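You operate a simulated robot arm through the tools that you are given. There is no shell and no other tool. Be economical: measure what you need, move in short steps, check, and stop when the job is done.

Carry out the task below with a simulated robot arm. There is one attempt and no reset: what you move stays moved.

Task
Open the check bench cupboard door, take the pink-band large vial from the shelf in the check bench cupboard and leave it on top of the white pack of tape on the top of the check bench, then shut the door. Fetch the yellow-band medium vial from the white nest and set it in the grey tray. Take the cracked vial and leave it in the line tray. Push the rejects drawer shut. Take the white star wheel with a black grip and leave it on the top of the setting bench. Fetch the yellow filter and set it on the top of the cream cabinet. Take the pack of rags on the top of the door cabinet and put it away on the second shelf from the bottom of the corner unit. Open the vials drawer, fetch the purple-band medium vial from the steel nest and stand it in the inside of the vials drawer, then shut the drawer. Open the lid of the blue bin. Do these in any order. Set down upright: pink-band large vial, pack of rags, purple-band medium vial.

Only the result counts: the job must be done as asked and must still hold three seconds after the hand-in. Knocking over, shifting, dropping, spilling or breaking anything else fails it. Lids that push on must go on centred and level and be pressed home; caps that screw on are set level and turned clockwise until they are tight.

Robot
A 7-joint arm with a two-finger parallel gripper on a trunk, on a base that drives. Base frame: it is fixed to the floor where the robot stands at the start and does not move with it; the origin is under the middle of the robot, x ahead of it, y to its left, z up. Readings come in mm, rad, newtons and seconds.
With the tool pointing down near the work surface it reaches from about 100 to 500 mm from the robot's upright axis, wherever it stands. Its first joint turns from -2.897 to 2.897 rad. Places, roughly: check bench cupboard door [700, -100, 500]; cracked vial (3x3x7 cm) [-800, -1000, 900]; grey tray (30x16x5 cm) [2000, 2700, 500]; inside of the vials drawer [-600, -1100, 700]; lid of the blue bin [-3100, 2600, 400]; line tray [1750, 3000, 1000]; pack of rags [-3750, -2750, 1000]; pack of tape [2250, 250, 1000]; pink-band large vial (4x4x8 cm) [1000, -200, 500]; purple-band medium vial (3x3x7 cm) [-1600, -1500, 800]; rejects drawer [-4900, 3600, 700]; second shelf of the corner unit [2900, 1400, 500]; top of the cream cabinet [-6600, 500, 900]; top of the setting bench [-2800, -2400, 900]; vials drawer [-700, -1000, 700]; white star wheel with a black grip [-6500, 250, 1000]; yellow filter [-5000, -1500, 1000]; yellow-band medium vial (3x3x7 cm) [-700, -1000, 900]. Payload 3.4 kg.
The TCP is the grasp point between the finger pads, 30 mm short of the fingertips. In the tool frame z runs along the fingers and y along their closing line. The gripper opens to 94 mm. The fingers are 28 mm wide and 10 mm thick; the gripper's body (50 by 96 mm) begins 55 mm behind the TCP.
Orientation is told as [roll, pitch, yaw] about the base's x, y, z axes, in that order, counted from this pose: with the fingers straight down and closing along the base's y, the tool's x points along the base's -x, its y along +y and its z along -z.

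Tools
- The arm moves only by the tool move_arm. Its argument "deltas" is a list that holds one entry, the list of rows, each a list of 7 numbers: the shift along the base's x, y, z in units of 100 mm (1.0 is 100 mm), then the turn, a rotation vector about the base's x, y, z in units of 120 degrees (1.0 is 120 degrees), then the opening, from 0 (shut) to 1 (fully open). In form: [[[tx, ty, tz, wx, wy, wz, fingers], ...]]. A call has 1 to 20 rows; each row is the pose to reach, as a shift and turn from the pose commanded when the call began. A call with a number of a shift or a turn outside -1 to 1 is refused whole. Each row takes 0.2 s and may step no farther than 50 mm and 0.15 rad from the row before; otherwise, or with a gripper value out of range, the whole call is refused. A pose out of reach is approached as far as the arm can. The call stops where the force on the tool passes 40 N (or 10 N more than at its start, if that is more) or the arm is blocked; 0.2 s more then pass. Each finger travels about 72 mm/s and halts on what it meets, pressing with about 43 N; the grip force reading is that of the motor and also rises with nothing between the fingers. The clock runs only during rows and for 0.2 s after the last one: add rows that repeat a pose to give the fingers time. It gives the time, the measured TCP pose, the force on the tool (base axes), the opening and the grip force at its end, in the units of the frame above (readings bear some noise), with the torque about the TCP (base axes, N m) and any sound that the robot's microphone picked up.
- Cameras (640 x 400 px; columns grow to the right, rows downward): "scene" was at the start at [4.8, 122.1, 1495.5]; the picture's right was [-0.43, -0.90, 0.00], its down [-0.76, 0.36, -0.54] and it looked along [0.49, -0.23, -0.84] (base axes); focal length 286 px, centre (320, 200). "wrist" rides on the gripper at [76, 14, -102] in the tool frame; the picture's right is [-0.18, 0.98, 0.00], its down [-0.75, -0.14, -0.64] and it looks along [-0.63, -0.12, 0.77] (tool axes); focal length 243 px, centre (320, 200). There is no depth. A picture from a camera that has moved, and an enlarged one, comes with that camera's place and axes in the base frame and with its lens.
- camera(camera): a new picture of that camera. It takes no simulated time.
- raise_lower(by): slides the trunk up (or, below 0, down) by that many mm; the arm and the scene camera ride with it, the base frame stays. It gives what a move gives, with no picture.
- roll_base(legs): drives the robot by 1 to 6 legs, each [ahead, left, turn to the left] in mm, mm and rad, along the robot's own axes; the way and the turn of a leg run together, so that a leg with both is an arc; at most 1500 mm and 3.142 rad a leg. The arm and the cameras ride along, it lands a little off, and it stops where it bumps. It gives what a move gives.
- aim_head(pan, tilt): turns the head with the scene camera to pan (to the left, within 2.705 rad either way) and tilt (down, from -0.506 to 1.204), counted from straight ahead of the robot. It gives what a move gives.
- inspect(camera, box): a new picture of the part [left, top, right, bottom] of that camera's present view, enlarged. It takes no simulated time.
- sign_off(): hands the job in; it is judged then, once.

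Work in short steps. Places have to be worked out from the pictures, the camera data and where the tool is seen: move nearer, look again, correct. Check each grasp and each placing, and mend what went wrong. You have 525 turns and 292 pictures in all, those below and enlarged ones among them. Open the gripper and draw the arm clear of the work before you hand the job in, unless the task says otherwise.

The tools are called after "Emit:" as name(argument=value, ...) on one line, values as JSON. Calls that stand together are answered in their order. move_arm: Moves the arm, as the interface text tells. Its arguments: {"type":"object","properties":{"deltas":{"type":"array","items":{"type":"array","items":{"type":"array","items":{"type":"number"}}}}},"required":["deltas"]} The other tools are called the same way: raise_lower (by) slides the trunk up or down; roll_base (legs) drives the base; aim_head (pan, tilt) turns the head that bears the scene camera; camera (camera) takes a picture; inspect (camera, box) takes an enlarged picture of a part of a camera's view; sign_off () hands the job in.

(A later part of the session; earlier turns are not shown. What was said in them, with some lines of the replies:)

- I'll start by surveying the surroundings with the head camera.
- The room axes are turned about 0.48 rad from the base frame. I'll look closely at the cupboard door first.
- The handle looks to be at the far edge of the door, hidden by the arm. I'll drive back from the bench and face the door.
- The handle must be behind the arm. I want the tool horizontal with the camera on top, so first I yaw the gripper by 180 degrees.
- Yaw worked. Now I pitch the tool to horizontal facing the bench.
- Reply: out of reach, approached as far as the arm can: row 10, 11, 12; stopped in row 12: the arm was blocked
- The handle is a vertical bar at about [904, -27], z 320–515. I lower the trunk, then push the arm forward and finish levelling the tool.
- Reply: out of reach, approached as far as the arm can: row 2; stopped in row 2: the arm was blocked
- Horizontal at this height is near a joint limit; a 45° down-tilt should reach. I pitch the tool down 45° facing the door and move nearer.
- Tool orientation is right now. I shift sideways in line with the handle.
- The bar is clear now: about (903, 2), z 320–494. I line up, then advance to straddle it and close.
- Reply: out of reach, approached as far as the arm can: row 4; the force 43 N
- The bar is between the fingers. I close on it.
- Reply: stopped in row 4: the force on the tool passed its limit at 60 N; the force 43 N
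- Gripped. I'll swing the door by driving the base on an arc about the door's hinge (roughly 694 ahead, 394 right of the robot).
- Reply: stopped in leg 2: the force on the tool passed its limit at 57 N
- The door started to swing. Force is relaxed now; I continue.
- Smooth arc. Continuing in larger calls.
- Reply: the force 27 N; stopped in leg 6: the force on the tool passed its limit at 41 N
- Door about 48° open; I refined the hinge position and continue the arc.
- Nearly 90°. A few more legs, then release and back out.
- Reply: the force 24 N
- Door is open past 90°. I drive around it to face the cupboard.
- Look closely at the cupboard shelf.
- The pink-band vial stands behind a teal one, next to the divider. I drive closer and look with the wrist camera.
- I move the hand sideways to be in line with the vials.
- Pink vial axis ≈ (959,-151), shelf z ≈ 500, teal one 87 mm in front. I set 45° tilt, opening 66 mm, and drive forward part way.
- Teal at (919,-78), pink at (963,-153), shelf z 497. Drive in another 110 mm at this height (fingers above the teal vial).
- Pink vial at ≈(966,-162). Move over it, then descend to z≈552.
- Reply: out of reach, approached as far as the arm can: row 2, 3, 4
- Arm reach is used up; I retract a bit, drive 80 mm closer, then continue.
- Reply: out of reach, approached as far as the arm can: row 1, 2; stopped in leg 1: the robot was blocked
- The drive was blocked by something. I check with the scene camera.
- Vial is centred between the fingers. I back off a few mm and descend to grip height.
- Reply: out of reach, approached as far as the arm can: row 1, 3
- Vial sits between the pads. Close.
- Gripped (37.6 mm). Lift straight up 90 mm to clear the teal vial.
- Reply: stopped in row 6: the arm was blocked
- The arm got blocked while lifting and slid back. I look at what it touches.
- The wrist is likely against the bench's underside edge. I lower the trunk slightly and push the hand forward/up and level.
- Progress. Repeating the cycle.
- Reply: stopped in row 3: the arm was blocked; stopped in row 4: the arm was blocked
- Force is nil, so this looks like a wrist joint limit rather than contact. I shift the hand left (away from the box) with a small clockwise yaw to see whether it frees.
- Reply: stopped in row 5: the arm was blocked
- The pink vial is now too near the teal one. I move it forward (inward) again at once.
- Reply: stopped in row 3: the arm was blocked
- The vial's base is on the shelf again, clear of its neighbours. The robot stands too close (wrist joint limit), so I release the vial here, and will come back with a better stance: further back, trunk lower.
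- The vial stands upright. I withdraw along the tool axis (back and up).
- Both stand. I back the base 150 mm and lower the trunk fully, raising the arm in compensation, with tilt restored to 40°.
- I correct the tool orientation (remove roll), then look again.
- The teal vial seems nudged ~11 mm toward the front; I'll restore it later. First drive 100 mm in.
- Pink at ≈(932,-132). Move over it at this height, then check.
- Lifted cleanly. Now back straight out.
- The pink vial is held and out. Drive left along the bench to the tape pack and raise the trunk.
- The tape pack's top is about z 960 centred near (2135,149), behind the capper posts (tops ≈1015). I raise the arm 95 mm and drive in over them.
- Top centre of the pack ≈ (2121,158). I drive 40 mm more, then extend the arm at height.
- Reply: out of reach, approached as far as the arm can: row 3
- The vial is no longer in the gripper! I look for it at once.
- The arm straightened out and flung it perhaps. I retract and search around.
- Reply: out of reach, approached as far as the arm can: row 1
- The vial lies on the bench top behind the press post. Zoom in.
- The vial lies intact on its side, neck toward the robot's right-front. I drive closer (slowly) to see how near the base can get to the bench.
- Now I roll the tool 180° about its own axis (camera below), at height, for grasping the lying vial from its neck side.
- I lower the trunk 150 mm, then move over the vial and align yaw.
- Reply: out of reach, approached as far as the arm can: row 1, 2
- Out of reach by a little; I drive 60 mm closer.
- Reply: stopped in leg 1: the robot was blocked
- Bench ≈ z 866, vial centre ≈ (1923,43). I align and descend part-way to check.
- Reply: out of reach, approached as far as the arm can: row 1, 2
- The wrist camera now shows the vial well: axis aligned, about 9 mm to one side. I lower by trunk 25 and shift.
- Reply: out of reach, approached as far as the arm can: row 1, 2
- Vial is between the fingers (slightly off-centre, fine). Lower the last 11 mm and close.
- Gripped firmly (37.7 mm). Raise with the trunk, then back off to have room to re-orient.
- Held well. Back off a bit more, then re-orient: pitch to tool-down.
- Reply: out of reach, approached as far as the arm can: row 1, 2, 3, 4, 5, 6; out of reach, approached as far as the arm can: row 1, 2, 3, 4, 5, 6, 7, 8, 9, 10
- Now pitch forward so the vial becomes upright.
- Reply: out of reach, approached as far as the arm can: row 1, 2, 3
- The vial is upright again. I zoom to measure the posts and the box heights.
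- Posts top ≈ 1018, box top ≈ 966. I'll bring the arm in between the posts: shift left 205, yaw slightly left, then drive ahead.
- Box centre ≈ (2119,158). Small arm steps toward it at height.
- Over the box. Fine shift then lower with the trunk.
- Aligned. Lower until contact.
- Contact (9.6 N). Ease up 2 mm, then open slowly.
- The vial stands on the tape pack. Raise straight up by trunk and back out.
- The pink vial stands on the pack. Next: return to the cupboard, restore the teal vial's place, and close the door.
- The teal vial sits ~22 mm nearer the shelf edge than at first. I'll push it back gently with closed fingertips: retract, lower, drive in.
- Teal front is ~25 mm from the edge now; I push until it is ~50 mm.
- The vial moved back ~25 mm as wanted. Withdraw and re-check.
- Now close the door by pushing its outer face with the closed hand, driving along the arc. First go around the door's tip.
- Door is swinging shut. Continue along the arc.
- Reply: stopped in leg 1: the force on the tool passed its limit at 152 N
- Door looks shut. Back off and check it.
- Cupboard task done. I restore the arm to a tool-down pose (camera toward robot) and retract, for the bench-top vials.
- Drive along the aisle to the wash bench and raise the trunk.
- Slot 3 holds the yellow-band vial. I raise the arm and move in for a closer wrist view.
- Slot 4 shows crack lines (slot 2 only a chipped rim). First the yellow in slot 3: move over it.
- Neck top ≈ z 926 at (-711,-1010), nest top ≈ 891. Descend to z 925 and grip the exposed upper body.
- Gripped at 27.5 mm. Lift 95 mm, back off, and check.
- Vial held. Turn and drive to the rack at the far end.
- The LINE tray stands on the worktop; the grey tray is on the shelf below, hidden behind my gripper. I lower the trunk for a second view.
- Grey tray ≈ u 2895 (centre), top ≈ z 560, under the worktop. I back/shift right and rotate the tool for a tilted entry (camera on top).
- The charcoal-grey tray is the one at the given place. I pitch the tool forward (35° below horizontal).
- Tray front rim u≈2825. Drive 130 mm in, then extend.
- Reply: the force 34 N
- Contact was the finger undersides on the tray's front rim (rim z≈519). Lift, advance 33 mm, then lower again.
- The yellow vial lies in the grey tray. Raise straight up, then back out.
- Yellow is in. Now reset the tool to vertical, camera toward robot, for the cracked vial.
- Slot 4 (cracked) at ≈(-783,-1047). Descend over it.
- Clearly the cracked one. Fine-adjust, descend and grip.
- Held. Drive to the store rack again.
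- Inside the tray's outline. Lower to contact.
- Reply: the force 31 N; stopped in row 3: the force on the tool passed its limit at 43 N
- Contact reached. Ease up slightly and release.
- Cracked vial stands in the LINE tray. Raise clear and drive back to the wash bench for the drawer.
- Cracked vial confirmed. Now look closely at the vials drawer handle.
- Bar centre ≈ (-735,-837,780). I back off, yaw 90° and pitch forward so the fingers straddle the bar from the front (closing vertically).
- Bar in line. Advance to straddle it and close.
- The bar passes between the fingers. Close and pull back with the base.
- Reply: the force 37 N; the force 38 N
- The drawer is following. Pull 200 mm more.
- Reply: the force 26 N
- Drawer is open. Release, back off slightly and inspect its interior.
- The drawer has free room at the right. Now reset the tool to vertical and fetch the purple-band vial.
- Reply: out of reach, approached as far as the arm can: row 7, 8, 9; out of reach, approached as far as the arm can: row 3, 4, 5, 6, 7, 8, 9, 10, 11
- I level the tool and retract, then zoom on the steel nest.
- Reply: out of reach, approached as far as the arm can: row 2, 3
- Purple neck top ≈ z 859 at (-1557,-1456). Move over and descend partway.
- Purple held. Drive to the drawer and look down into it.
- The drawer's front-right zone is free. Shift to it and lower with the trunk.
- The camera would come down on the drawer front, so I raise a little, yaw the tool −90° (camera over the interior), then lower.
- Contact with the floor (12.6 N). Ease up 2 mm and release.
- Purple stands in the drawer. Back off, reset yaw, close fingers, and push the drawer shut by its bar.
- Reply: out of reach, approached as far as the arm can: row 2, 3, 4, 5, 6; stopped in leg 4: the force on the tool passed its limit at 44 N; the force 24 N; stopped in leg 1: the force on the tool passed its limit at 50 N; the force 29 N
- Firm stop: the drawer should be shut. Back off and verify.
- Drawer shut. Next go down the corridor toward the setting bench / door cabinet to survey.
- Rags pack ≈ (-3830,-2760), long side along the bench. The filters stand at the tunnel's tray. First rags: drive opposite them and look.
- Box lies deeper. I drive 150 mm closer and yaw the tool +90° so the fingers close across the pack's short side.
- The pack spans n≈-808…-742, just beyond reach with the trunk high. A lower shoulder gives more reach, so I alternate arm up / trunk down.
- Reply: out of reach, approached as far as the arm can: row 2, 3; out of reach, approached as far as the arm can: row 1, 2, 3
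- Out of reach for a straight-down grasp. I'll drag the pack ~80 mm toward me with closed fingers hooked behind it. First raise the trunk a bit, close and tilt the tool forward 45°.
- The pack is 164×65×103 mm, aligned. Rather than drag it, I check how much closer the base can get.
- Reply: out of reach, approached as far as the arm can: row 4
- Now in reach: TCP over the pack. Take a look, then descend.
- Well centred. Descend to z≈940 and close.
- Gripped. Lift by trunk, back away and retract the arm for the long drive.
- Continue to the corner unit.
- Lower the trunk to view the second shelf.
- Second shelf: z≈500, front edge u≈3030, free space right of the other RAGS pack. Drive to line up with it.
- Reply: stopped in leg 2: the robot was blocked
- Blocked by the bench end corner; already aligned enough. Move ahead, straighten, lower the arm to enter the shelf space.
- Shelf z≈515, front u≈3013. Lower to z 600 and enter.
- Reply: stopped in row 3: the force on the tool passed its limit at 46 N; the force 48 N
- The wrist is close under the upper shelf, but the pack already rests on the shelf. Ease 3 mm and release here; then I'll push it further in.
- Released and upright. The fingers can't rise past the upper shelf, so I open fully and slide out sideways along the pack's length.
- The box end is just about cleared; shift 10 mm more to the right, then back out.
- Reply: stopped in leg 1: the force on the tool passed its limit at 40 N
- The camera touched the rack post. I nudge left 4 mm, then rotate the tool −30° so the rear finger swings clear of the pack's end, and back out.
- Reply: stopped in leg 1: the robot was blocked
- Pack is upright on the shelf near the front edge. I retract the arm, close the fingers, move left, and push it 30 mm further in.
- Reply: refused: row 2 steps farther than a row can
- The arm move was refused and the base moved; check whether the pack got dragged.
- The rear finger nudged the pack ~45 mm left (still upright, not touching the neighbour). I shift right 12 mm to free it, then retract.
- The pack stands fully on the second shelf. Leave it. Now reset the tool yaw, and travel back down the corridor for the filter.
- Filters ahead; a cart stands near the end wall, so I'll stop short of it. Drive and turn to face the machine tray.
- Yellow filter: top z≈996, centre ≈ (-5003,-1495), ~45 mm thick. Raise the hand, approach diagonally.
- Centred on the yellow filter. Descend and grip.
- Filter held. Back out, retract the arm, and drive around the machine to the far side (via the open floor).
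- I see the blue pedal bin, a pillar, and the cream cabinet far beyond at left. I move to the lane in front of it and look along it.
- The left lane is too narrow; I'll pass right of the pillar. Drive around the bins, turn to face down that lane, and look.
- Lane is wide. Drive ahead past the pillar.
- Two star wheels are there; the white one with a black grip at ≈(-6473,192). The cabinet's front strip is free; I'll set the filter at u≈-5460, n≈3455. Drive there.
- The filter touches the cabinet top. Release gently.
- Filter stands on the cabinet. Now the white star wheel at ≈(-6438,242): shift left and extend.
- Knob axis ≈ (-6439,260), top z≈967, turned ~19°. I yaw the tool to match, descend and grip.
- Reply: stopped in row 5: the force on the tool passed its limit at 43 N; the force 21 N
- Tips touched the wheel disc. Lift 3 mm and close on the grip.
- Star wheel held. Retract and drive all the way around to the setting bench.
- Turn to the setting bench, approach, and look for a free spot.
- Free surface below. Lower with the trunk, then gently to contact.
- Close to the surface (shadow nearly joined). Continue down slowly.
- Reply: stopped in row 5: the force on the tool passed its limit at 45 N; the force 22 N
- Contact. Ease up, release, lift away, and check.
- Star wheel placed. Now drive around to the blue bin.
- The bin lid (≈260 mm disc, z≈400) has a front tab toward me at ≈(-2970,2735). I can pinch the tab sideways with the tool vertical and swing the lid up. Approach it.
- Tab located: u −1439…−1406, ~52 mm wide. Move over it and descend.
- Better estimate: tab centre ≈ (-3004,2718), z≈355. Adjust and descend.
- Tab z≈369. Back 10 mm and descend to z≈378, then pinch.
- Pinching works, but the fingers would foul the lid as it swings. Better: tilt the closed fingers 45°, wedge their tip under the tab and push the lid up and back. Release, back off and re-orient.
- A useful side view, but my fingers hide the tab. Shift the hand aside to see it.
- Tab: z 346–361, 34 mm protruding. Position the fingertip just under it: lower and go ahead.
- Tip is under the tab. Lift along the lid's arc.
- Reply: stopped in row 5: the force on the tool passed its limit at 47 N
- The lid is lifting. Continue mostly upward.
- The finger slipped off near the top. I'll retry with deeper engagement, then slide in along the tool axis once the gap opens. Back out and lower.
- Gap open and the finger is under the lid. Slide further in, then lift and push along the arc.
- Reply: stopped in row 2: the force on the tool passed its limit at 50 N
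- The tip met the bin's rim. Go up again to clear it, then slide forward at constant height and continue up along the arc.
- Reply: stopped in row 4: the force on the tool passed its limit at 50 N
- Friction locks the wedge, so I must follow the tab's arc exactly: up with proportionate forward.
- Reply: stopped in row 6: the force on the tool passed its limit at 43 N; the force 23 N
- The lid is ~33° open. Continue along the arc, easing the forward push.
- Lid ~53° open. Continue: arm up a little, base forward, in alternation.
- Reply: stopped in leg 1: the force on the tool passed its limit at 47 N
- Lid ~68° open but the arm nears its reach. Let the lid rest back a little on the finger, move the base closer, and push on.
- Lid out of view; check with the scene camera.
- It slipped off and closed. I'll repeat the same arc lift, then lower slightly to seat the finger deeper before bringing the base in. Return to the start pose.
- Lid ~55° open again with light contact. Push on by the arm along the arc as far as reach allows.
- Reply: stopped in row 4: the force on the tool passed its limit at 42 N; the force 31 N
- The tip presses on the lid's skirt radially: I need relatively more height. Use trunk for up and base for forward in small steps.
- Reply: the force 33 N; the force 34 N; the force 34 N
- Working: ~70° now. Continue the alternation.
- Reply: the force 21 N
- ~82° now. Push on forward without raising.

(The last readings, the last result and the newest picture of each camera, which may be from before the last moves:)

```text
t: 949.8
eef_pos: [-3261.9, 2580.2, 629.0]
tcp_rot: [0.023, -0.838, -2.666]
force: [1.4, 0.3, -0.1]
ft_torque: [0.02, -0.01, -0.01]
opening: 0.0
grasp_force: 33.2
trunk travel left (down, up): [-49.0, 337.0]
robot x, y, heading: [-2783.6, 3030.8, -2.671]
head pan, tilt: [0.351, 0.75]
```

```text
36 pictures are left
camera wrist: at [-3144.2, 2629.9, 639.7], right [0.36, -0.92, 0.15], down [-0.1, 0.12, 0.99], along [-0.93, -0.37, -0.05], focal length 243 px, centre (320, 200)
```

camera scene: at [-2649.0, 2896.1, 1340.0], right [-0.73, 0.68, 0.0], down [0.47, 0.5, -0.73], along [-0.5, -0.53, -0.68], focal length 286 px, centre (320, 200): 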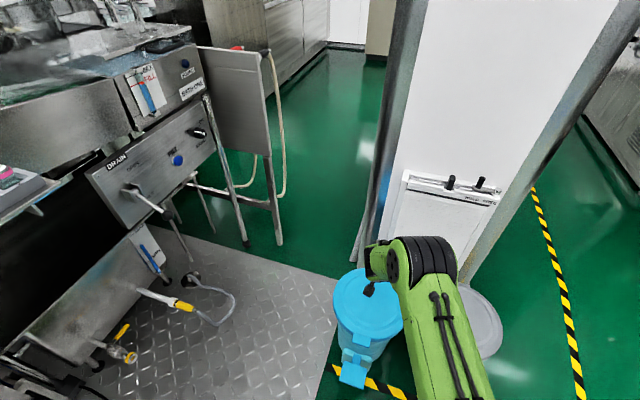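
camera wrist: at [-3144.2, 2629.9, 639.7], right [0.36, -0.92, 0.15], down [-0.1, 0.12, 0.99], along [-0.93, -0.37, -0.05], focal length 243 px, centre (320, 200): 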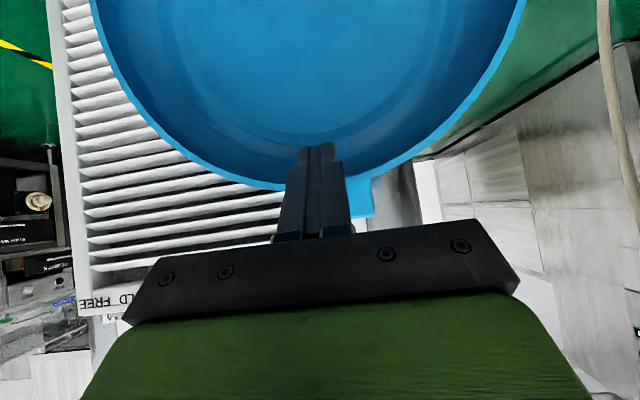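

About 100° now, past vertical. Withdraw and see whether the lid stays.

Emit:
roll_base(legs=[[-20, 0, 0], [-180, 0, 0]])

Emit:
camera(camera="wrist")

```text
t: 951.7
eef_pos: [-3084.6, 2673.8, 629.3]
tcp_rot: [0.022, -0.841, -2.668]
force: [0.5, 0.0, 0.1]
ft_torque: [0.0, 0.0, -0.01]
opening: 0.0
grasp_force: 33.3
trunk travel left (down, up): [-49.0, 337.0]
robot x, y, heading: [-2602.8, 3127.7, -2.676]
head pan, tilt: [0.351, 0.75]
```

```text
35 pictures are left
camera wrist: at [-2965.4, 2722.9, 640.5], right [0.35, -0.92, 0.15], down [-0.1, 0.13, 0.99], along [-0.93, -0.36, -0.04], focal length 243 px, centre (320, 200)
```

wrist: 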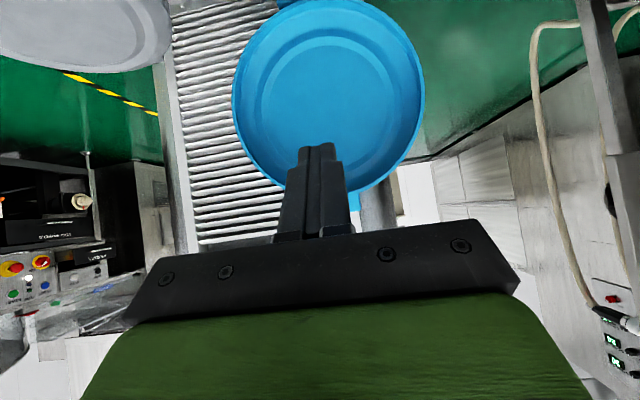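

The lid stays open. Now to the rejects drawer on the far machine: drive into the lane and look right.

Emit:
roll_base(legs=[[-200, 0, 0], [0, -780, 0], [1250, 0, 0]])

Emit:
aim_head(pan=-0.9, tilt=0.5)

Emit:
camera(camera="scene")

```text
t: 962.8
eef_pos: [-4368.2, 2940.4, 629.3]
tcp_rot: [0.022, -0.84, -2.699]
force: [-0.2, -0.2, -0.8]
ft_torque: [-0.01, -0.01, -0.01]
opening: 0.0
grasp_force: 32.9
trunk travel left (down, up): [-49.0, 337.0]
robot x, y, heading: [-3875.0, 3376.7, -2.703]
head pan, tilt: [0.351, 0.75]
```

```text
t: 964.3
eef_pos: [-4368.3, 2941.3, 628.7]
tcp_rot: [0.023, -0.836, -2.7]
force: [0.4, 0.3, -0.9]
ft_torque: [0.02, 0.04, 0.02]
opening: 0.0
grasp_force: 32.7
trunk travel left (down, up): [-49.0, 337.0]
robot x, y, heading: [-3874.2, 3375.9, -2.702]
head pan, tilt: [-0.901, 0.499]
```

```text
34 pictures are left
camera scene: at [-3837.8, 3302.2, 1409.6], right [0.45, 0.89, 0.0], down [0.43, -0.21, -0.88], along [-0.79, 0.39, -0.48], focal length 286 px, centre (320, 200)
```

scene: 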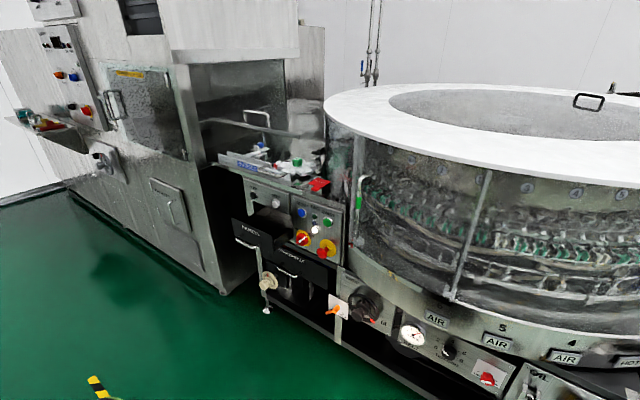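

Emit:
inspect(camera="scene", box=[200, 180, 360, 320])

```text
2.86 times, centred on (280, 250) of scene
camera zoom: at [-3837.8, 3302.2, 1409.6], right [0.45, 0.89, 0.0], down [0.43, -0.21, -0.88], along [-0.79, 0.39, -0.48], focal length 818 px, centre (434, 57)
```

zoom: 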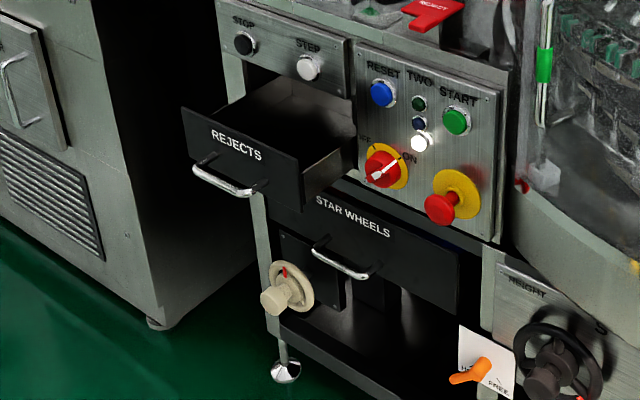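

The REJECTS drawer is open toward the lane; I'll face it and push it in. Retract the arm, drive opposite it and turn.

Emit:
move_arm(deltas=[[[0.3, 0.15, 0, 0, 0, 0, 0], [0.6, 0.3, 0, 0, 0, 0, 0], [0.9, 0.44, 0, 0, 0, 0, 0]]])

Emit:
move_arm(deltas=[[[0.2, 0.1, 0.1, 0, 0, 0, 0], [0.4, 0.2, 0.2, 0, 0, 0, 0]]])

Emit:
roll_base(legs=[[0, 0, 0.03], [670, 0, 0], [0, 250, 0], [0, 0, -1.57]])

Emit:
aim_head(pan=0.2, tilt=0.6)

Emit:
camera(camera="scene")

Emit:
camera(camera="wrist")

```text
t: 965.1
eef_pos: [-4278.7, 2985.5, 629.2]
tcp_rot: [0.022, -0.837, -2.698]
force: [-0.2, -0.4, 0.2]
ft_torque: [-0.02, -0.01, -0.01]
opening: 0.0
grasp_force: 32.5
trunk travel left (down, up): [-49.0, 337.0]
robot x, y, heading: [-3876.4, 3375.0, -2.71]
head pan, tilt: [-0.901, 0.499]
```

```text
t: 965.7
eef_pos: [-4236.8, 3004.9, 649.3]
tcp_rot: [0.023, -0.837, -2.698]
force: [-1.0, -0.5, 0.1]
ft_torque: [0.04, -0.03, -0.03]
opening: 0.2
grasp_force: 32.7
trunk travel left (down, up): [-49.0, 337.0]
robot x, y, heading: [-3877.6, 3371.3, -2.703]
head pan, tilt: [-0.901, 0.499]
```

```text
t: 975.0
eef_pos: [-4733.2, 3203.3, 649.0]
tcp_rot: [0.023, -0.839, 2.035]
force: [0.1, 0.5, 0.3]
ft_torque: [-0.01, -0.01, 0.03]
opening: 0.1
grasp_force: 33.1
trunk travel left (down, up): [-49.0, 337.0]
robot x, y, heading: [-4356.1, 2851.4, 2.027]
head pan, tilt: [-0.901, 0.499]
```

```text
t: 976.3
eef_pos: [-4732.8, 3202.9, 650.9]
tcp_rot: [0.022, -0.84, 2.035]
force: [-0.6, 0.2, -0.8]
ft_torque: [0.0, -0.01, -0.01]
opening: 0.0
grasp_force: 33.5
trunk travel left (down, up): [-49.0, 337.0]
robot x, y, heading: [-4349.6, 2848.5, 2.03]
head pan, tilt: [0.201, 0.6]
```

```text
32 pictures are left
camera scene: at [-4517.9, 2798.3, 1400.5], right [0.79, 0.61, 0.0], down [0.35, -0.45, -0.83], along [-0.5, 0.65, -0.56], focal length 286 px, centre (320, 200)
```

scene: 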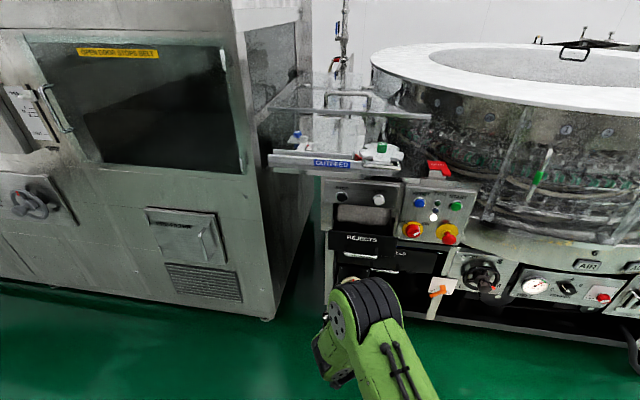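

```text
31 pictures are left
camera wrist: at [-4687.2, 3085.2, 661.2], right [-0.93, -0.35, 0.15], down [0.13, 0.1, 0.99], along [-0.36, 0.93, -0.05], focal length 243 px, centre (320, 200)
```

wrist: 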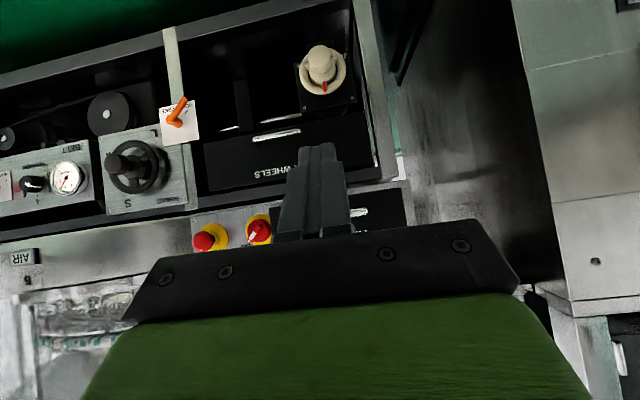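

Aligned with the REJECTS panel (z≈677). Raise a little and push forward gently.

Emit:
raise_lower(by=38)

Emit:
roll_base(legs=[[220, 0, 0.01], [20, 0, 0]])

Emit:
camera(camera="wrist")

Emit:
camera(camera="scene")

```text
t: 977.1
eef_pos: [-4733.7, 3202.8, 688.6]
tcp_rot: [0.023, -0.837, 2.034]
force: [0.2, 0.4, 0.7]
ft_torque: [0.01, 0.03, 0.02]
opening: 0.1
grasp_force: 32.9
trunk travel left (down, up): [-87.0, 299.0]
robot x, y, heading: [-4356.3, 2852.2, 2.029]
head pan, tilt: [0.201, 0.6]
```

```text
t: 979.2
eef_pos: [-4844.6, 3417.1, 688.0]
tcp_rot: [0.022, -0.836, 2.045]
force: [0.6, 0.1, -1.3]
ft_torque: [0.02, 0.02, 0.03]
opening: 0.0
grasp_force: 32.6
trunk travel left (down, up): [-87.0, 299.0]
robot x, y, heading: [-4463.3, 3064.7, 2.036]
head pan, tilt: [0.201, 0.6]
```

```text
30 pictures are left
camera wrist: at [-4797.6, 3299.3, 699.2], right [-0.92, -0.35, 0.15], down [0.12, 0.1, 0.99], along [-0.36, 0.93, -0.05], focal length 243 px, centre (320, 200)
```

wrist: 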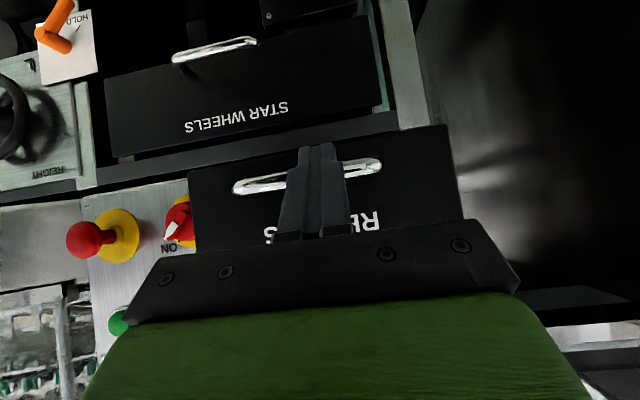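

```text
29 pictures are left
camera scene: at [-4626.2, 3014.6, 1438.9], right [0.79, 0.62, 0.0], down [0.35, -0.44, -0.82], along [-0.51, 0.65, -0.57], focal length 286 px, centre (320, 200)
```

scene: 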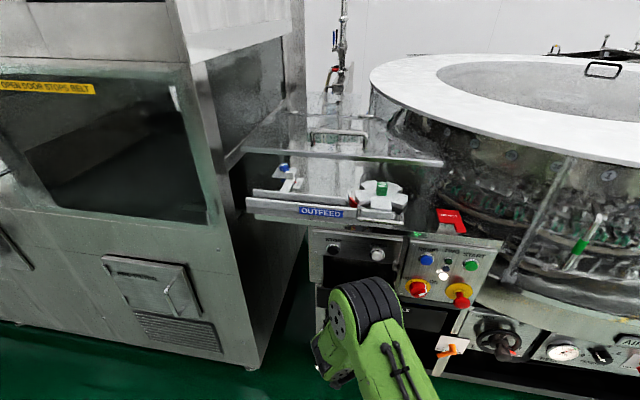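

The fingers face the panel squarely. Push in small steps until it stops.

Emit:
roll_base(legs=[[20, 0, 0], [20, 0, 0], [20, 0, 0], [20, 0, 0], [20, 0, 0], [20, 0, 0]])

Emit:
roll_base(legs=[[15, 0, 0], [15, 0, 0], [15, 0, 0], [15, 0, 0], [15, 0, 0], [15, 0, 0]])

Emit:
camera(camera="scene")

```text
t: 982.1
eef_pos: [-4896.1, 3520.3, 688.4]
tcp_rot: [0.023, -0.831, 2.047]
force: [0.4, 0.2, 0.1]
ft_torque: [-0.01, 0.02, -0.04]
opening: 0.0
grasp_force: 33.1
trunk travel left (down, up): [-87.0, 299.0]
robot x, y, heading: [-4517.2, 3171.8, 2.039]
head pan, tilt: [0.201, 0.6]
stopped in leg 6: the force on the tool passed its limit at 200 N (the readings are from after the stop); the commanded pose is now the measured one
```

```text
t: 982.9
eef_pos: [-4897.3, 3520.9, 689.6]
tcp_rot: [0.02, -0.829, 2.05]
force: [13.0, -13.3, 17.9]
ft_torque: [0.27, 0.12, -0.29]
opening: 0.0
grasp_force: 33.0
trunk travel left (down, up): [-87.0, 299.0]
robot x, y, heading: [-4521.9, 3183.1, 2.043]
head pan, tilt: [0.201, 0.6]
stopped in leg 1: the force on the tool passed its limit at 54 N (the readings are from after the stop); the commanded pose is now the measured one
```

```text
28 pictures are left
camera scene: at [-4679.2, 3122.8, 1439.2], right [0.78, 0.62, 0.0], down [0.35, -0.44, -0.83], along [-0.51, 0.65, -0.56], focal length 286 px, centre (320, 200)
```

scene: 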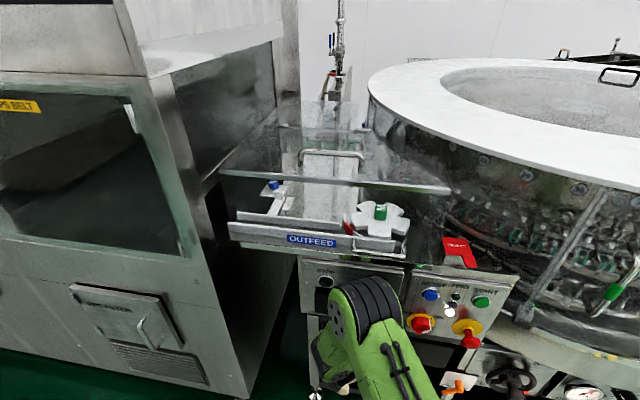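

Hard stop reached. Back off and verify.

Emit:
roll_base(legs=[[-200, 0, 0]])

Emit:
camera(camera="wrist")

```text
t: 984.5
eef_pos: [-4810.0, 3345.7, 687.8]
tcp_rot: [0.018, -0.826, 2.052]
force: [0.8, -0.4, 0.6]
ft_torque: [0.01, -0.04, -0.03]
opening: 0.0
grasp_force: 33.4
trunk travel left (down, up): [-87.0, 299.0]
robot x, y, heading: [-4430.4, 3001.6, 2.036]
head pan, tilt: [0.201, 0.6]
```

```text
27 pictures are left
camera wrist: at [-4763.0, 3228.2, 700.8], right [-0.92, -0.36, 0.15], down [0.12, 0.11, 0.99], along [-0.37, 0.93, -0.06], focal length 243 px, centre (320, 200)
```

wrist: 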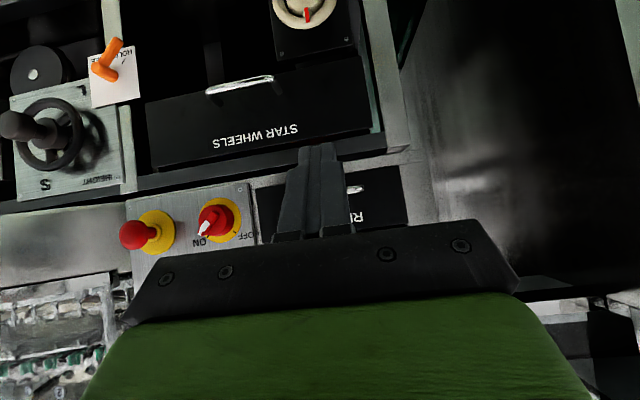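

Emit:
inspect(camera="scene", box=[280, 180, 480, 340])

```text
2.50 times, centred on (380, 260) of scene
camera zoom: at [-4592.2, 2947.7, 1439.0], right [0.78, 0.62, 0.0], down [0.35, -0.44, -0.83], along [-0.51, 0.65, -0.56], focal length 715 px, centre (170, 50)
```

zoom: 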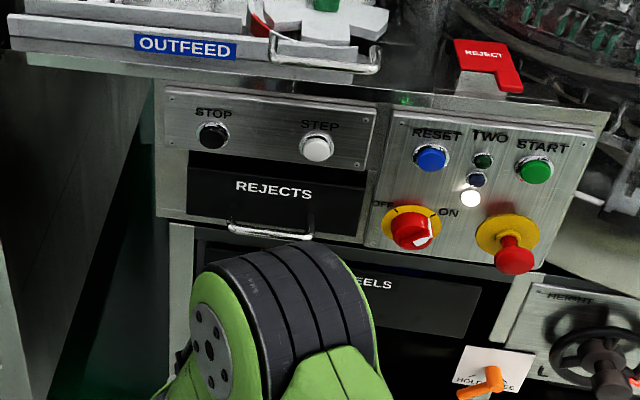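

The drawer is flush. Open the gripper and draw the arm clear.

Emit:
roll_base(legs=[[-120, 0, 0]])

Emit:
move_arm(deltas=[[[0.1, -0.2, 0.1, 0, 0, 0, 0.5], [0.2, -0.4, 0.2, 0, 0, 0, 1], [0.2, -0.4, 0.2, 0, 0, 0, 1], [0.2, -0.4, 0.2, 0, 0, 0, 1]]])

Emit:
roll_base(legs=[[0, -1150, 0]])

Emit:
aim_head(pan=2.3, tilt=0.7)

Emit:
camera(camera="scene")

```text
t: 985.7
eef_pos: [-4758.0, 3240.1, 687.7]
tcp_rot: [0.02, -0.826, 2.056]
force: [0.0, 0.2, 0.3]
ft_torque: [-0.05, -0.01, 0.0]
opening: 0.0
grasp_force: 32.8
trunk travel left (down, up): [-87.0, 299.0]
robot x, y, heading: [-4377.8, 2895.7, 2.036]
head pan, tilt: [0.201, 0.6]
```

```text
t: 986.7
eef_pos: [-4739.1, 3200.3, 709.0]
tcp_rot: [0.02, -0.825, 2.055]
force: [0.2, -0.5, -0.2]
ft_torque: [-0.03, 0.04, -0.02]
opening: 94.0
grasp_force: 0.1
trunk travel left (down, up): [-87.0, 299.0]
robot x, y, heading: [-4378.4, 2899.6, 2.038]
head pan, tilt: [0.201, 0.6]
```

```text
t: 992.5
eef_pos: [-3711.0, 3716.6, 708.8]
tcp_rot: [0.021, -0.825, 2.042]
force: [0.1, -0.4, 0.8]
ft_torque: [0.01, -0.02, 0.02]
opening: 93.9
grasp_force: 0.1
trunk travel left (down, up): [-87.0, 299.0]
robot x, y, heading: [-3354.1, 3409.7, 2.029]
head pan, tilt: [0.201, 0.6]
```

```text
t: 994.5
eef_pos: [-3711.2, 3716.5, 707.5]
tcp_rot: [0.019, -0.825, 2.041]
force: [0.6, 0.6, -0.3]
ft_torque: [-0.01, -0.01, 0.03]
opening: 94.1
grasp_force: 0.0
trunk travel left (down, up): [-87.0, 299.0]
robot x, y, heading: [-3352.8, 3411.9, 2.03]
head pan, tilt: [2.3, 0.7]
```

```text
25 pictures are left
camera scene: at [-3494.0, 3209.5, 1430.4], right [-0.93, 0.37, 0.0], down [0.24, 0.6, -0.76], along [-0.29, -0.71, -0.64], focal length 286 px, centre (320, 200)
```

scene: 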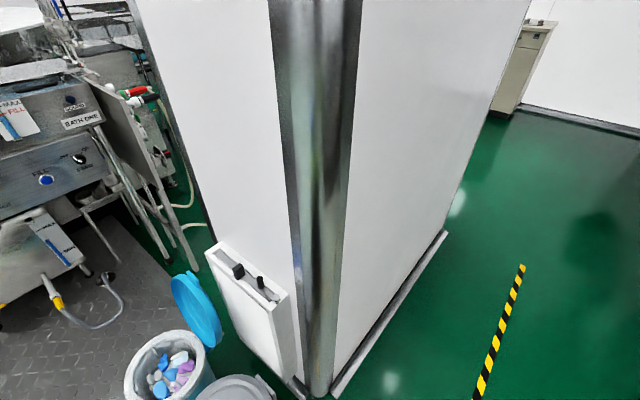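

The blue bin's lid stays open, the rejects drawer is shut, and the gripper is open and clear. Handing in.

Emit:
sign_off()

```text
The job is handed in.
```

I did every part of the job and handed it in, but three slips along the way could count against it.

**Slips**
- **Teal-band vial:** I nudged this neighbour of the pink-band vial about 22 mm toward the front of the cupboard shelf. I pushed it back to within a few millimetres of its starting place, by my estimate.
- **Pink-band vial:** I dropped it once onto the check bench. It looked intact, and I picked it up and stood it upright on the tape pack.
- **Pack of rags:** My fingers shifted it about 45 mm sideways after I set it down. It is still upright and fully on the second shelf of the corner unit, not touching the pack beside it.

**Result of each task**

| Task | Result | Last seen |
|---|---|---|
| Pink-band large vial | upright on the tape pack; cupboard door shut | door seen shut; vial seen standing |
| Yellow-band medium vial | lying in the grey tray | in the tray |
| Cracked vial | standing in the line tray | in the tray |
| Rejects drawer | pushed to its stop | looked flush with the frame |
| White star wheel | on top of the setting bench | seen there after release |
| Yellow filter | standing on top of the cream cabinet | seen standing after release |
| Pack of rags | upright on the second shelf from the bottom | seen upright |
| Purple-band medium vial | stood upright in the vials drawer, then drawer shut | upright before closing; not seen since |
| Blue bin lid | open past vertical | still open just before hand-in |
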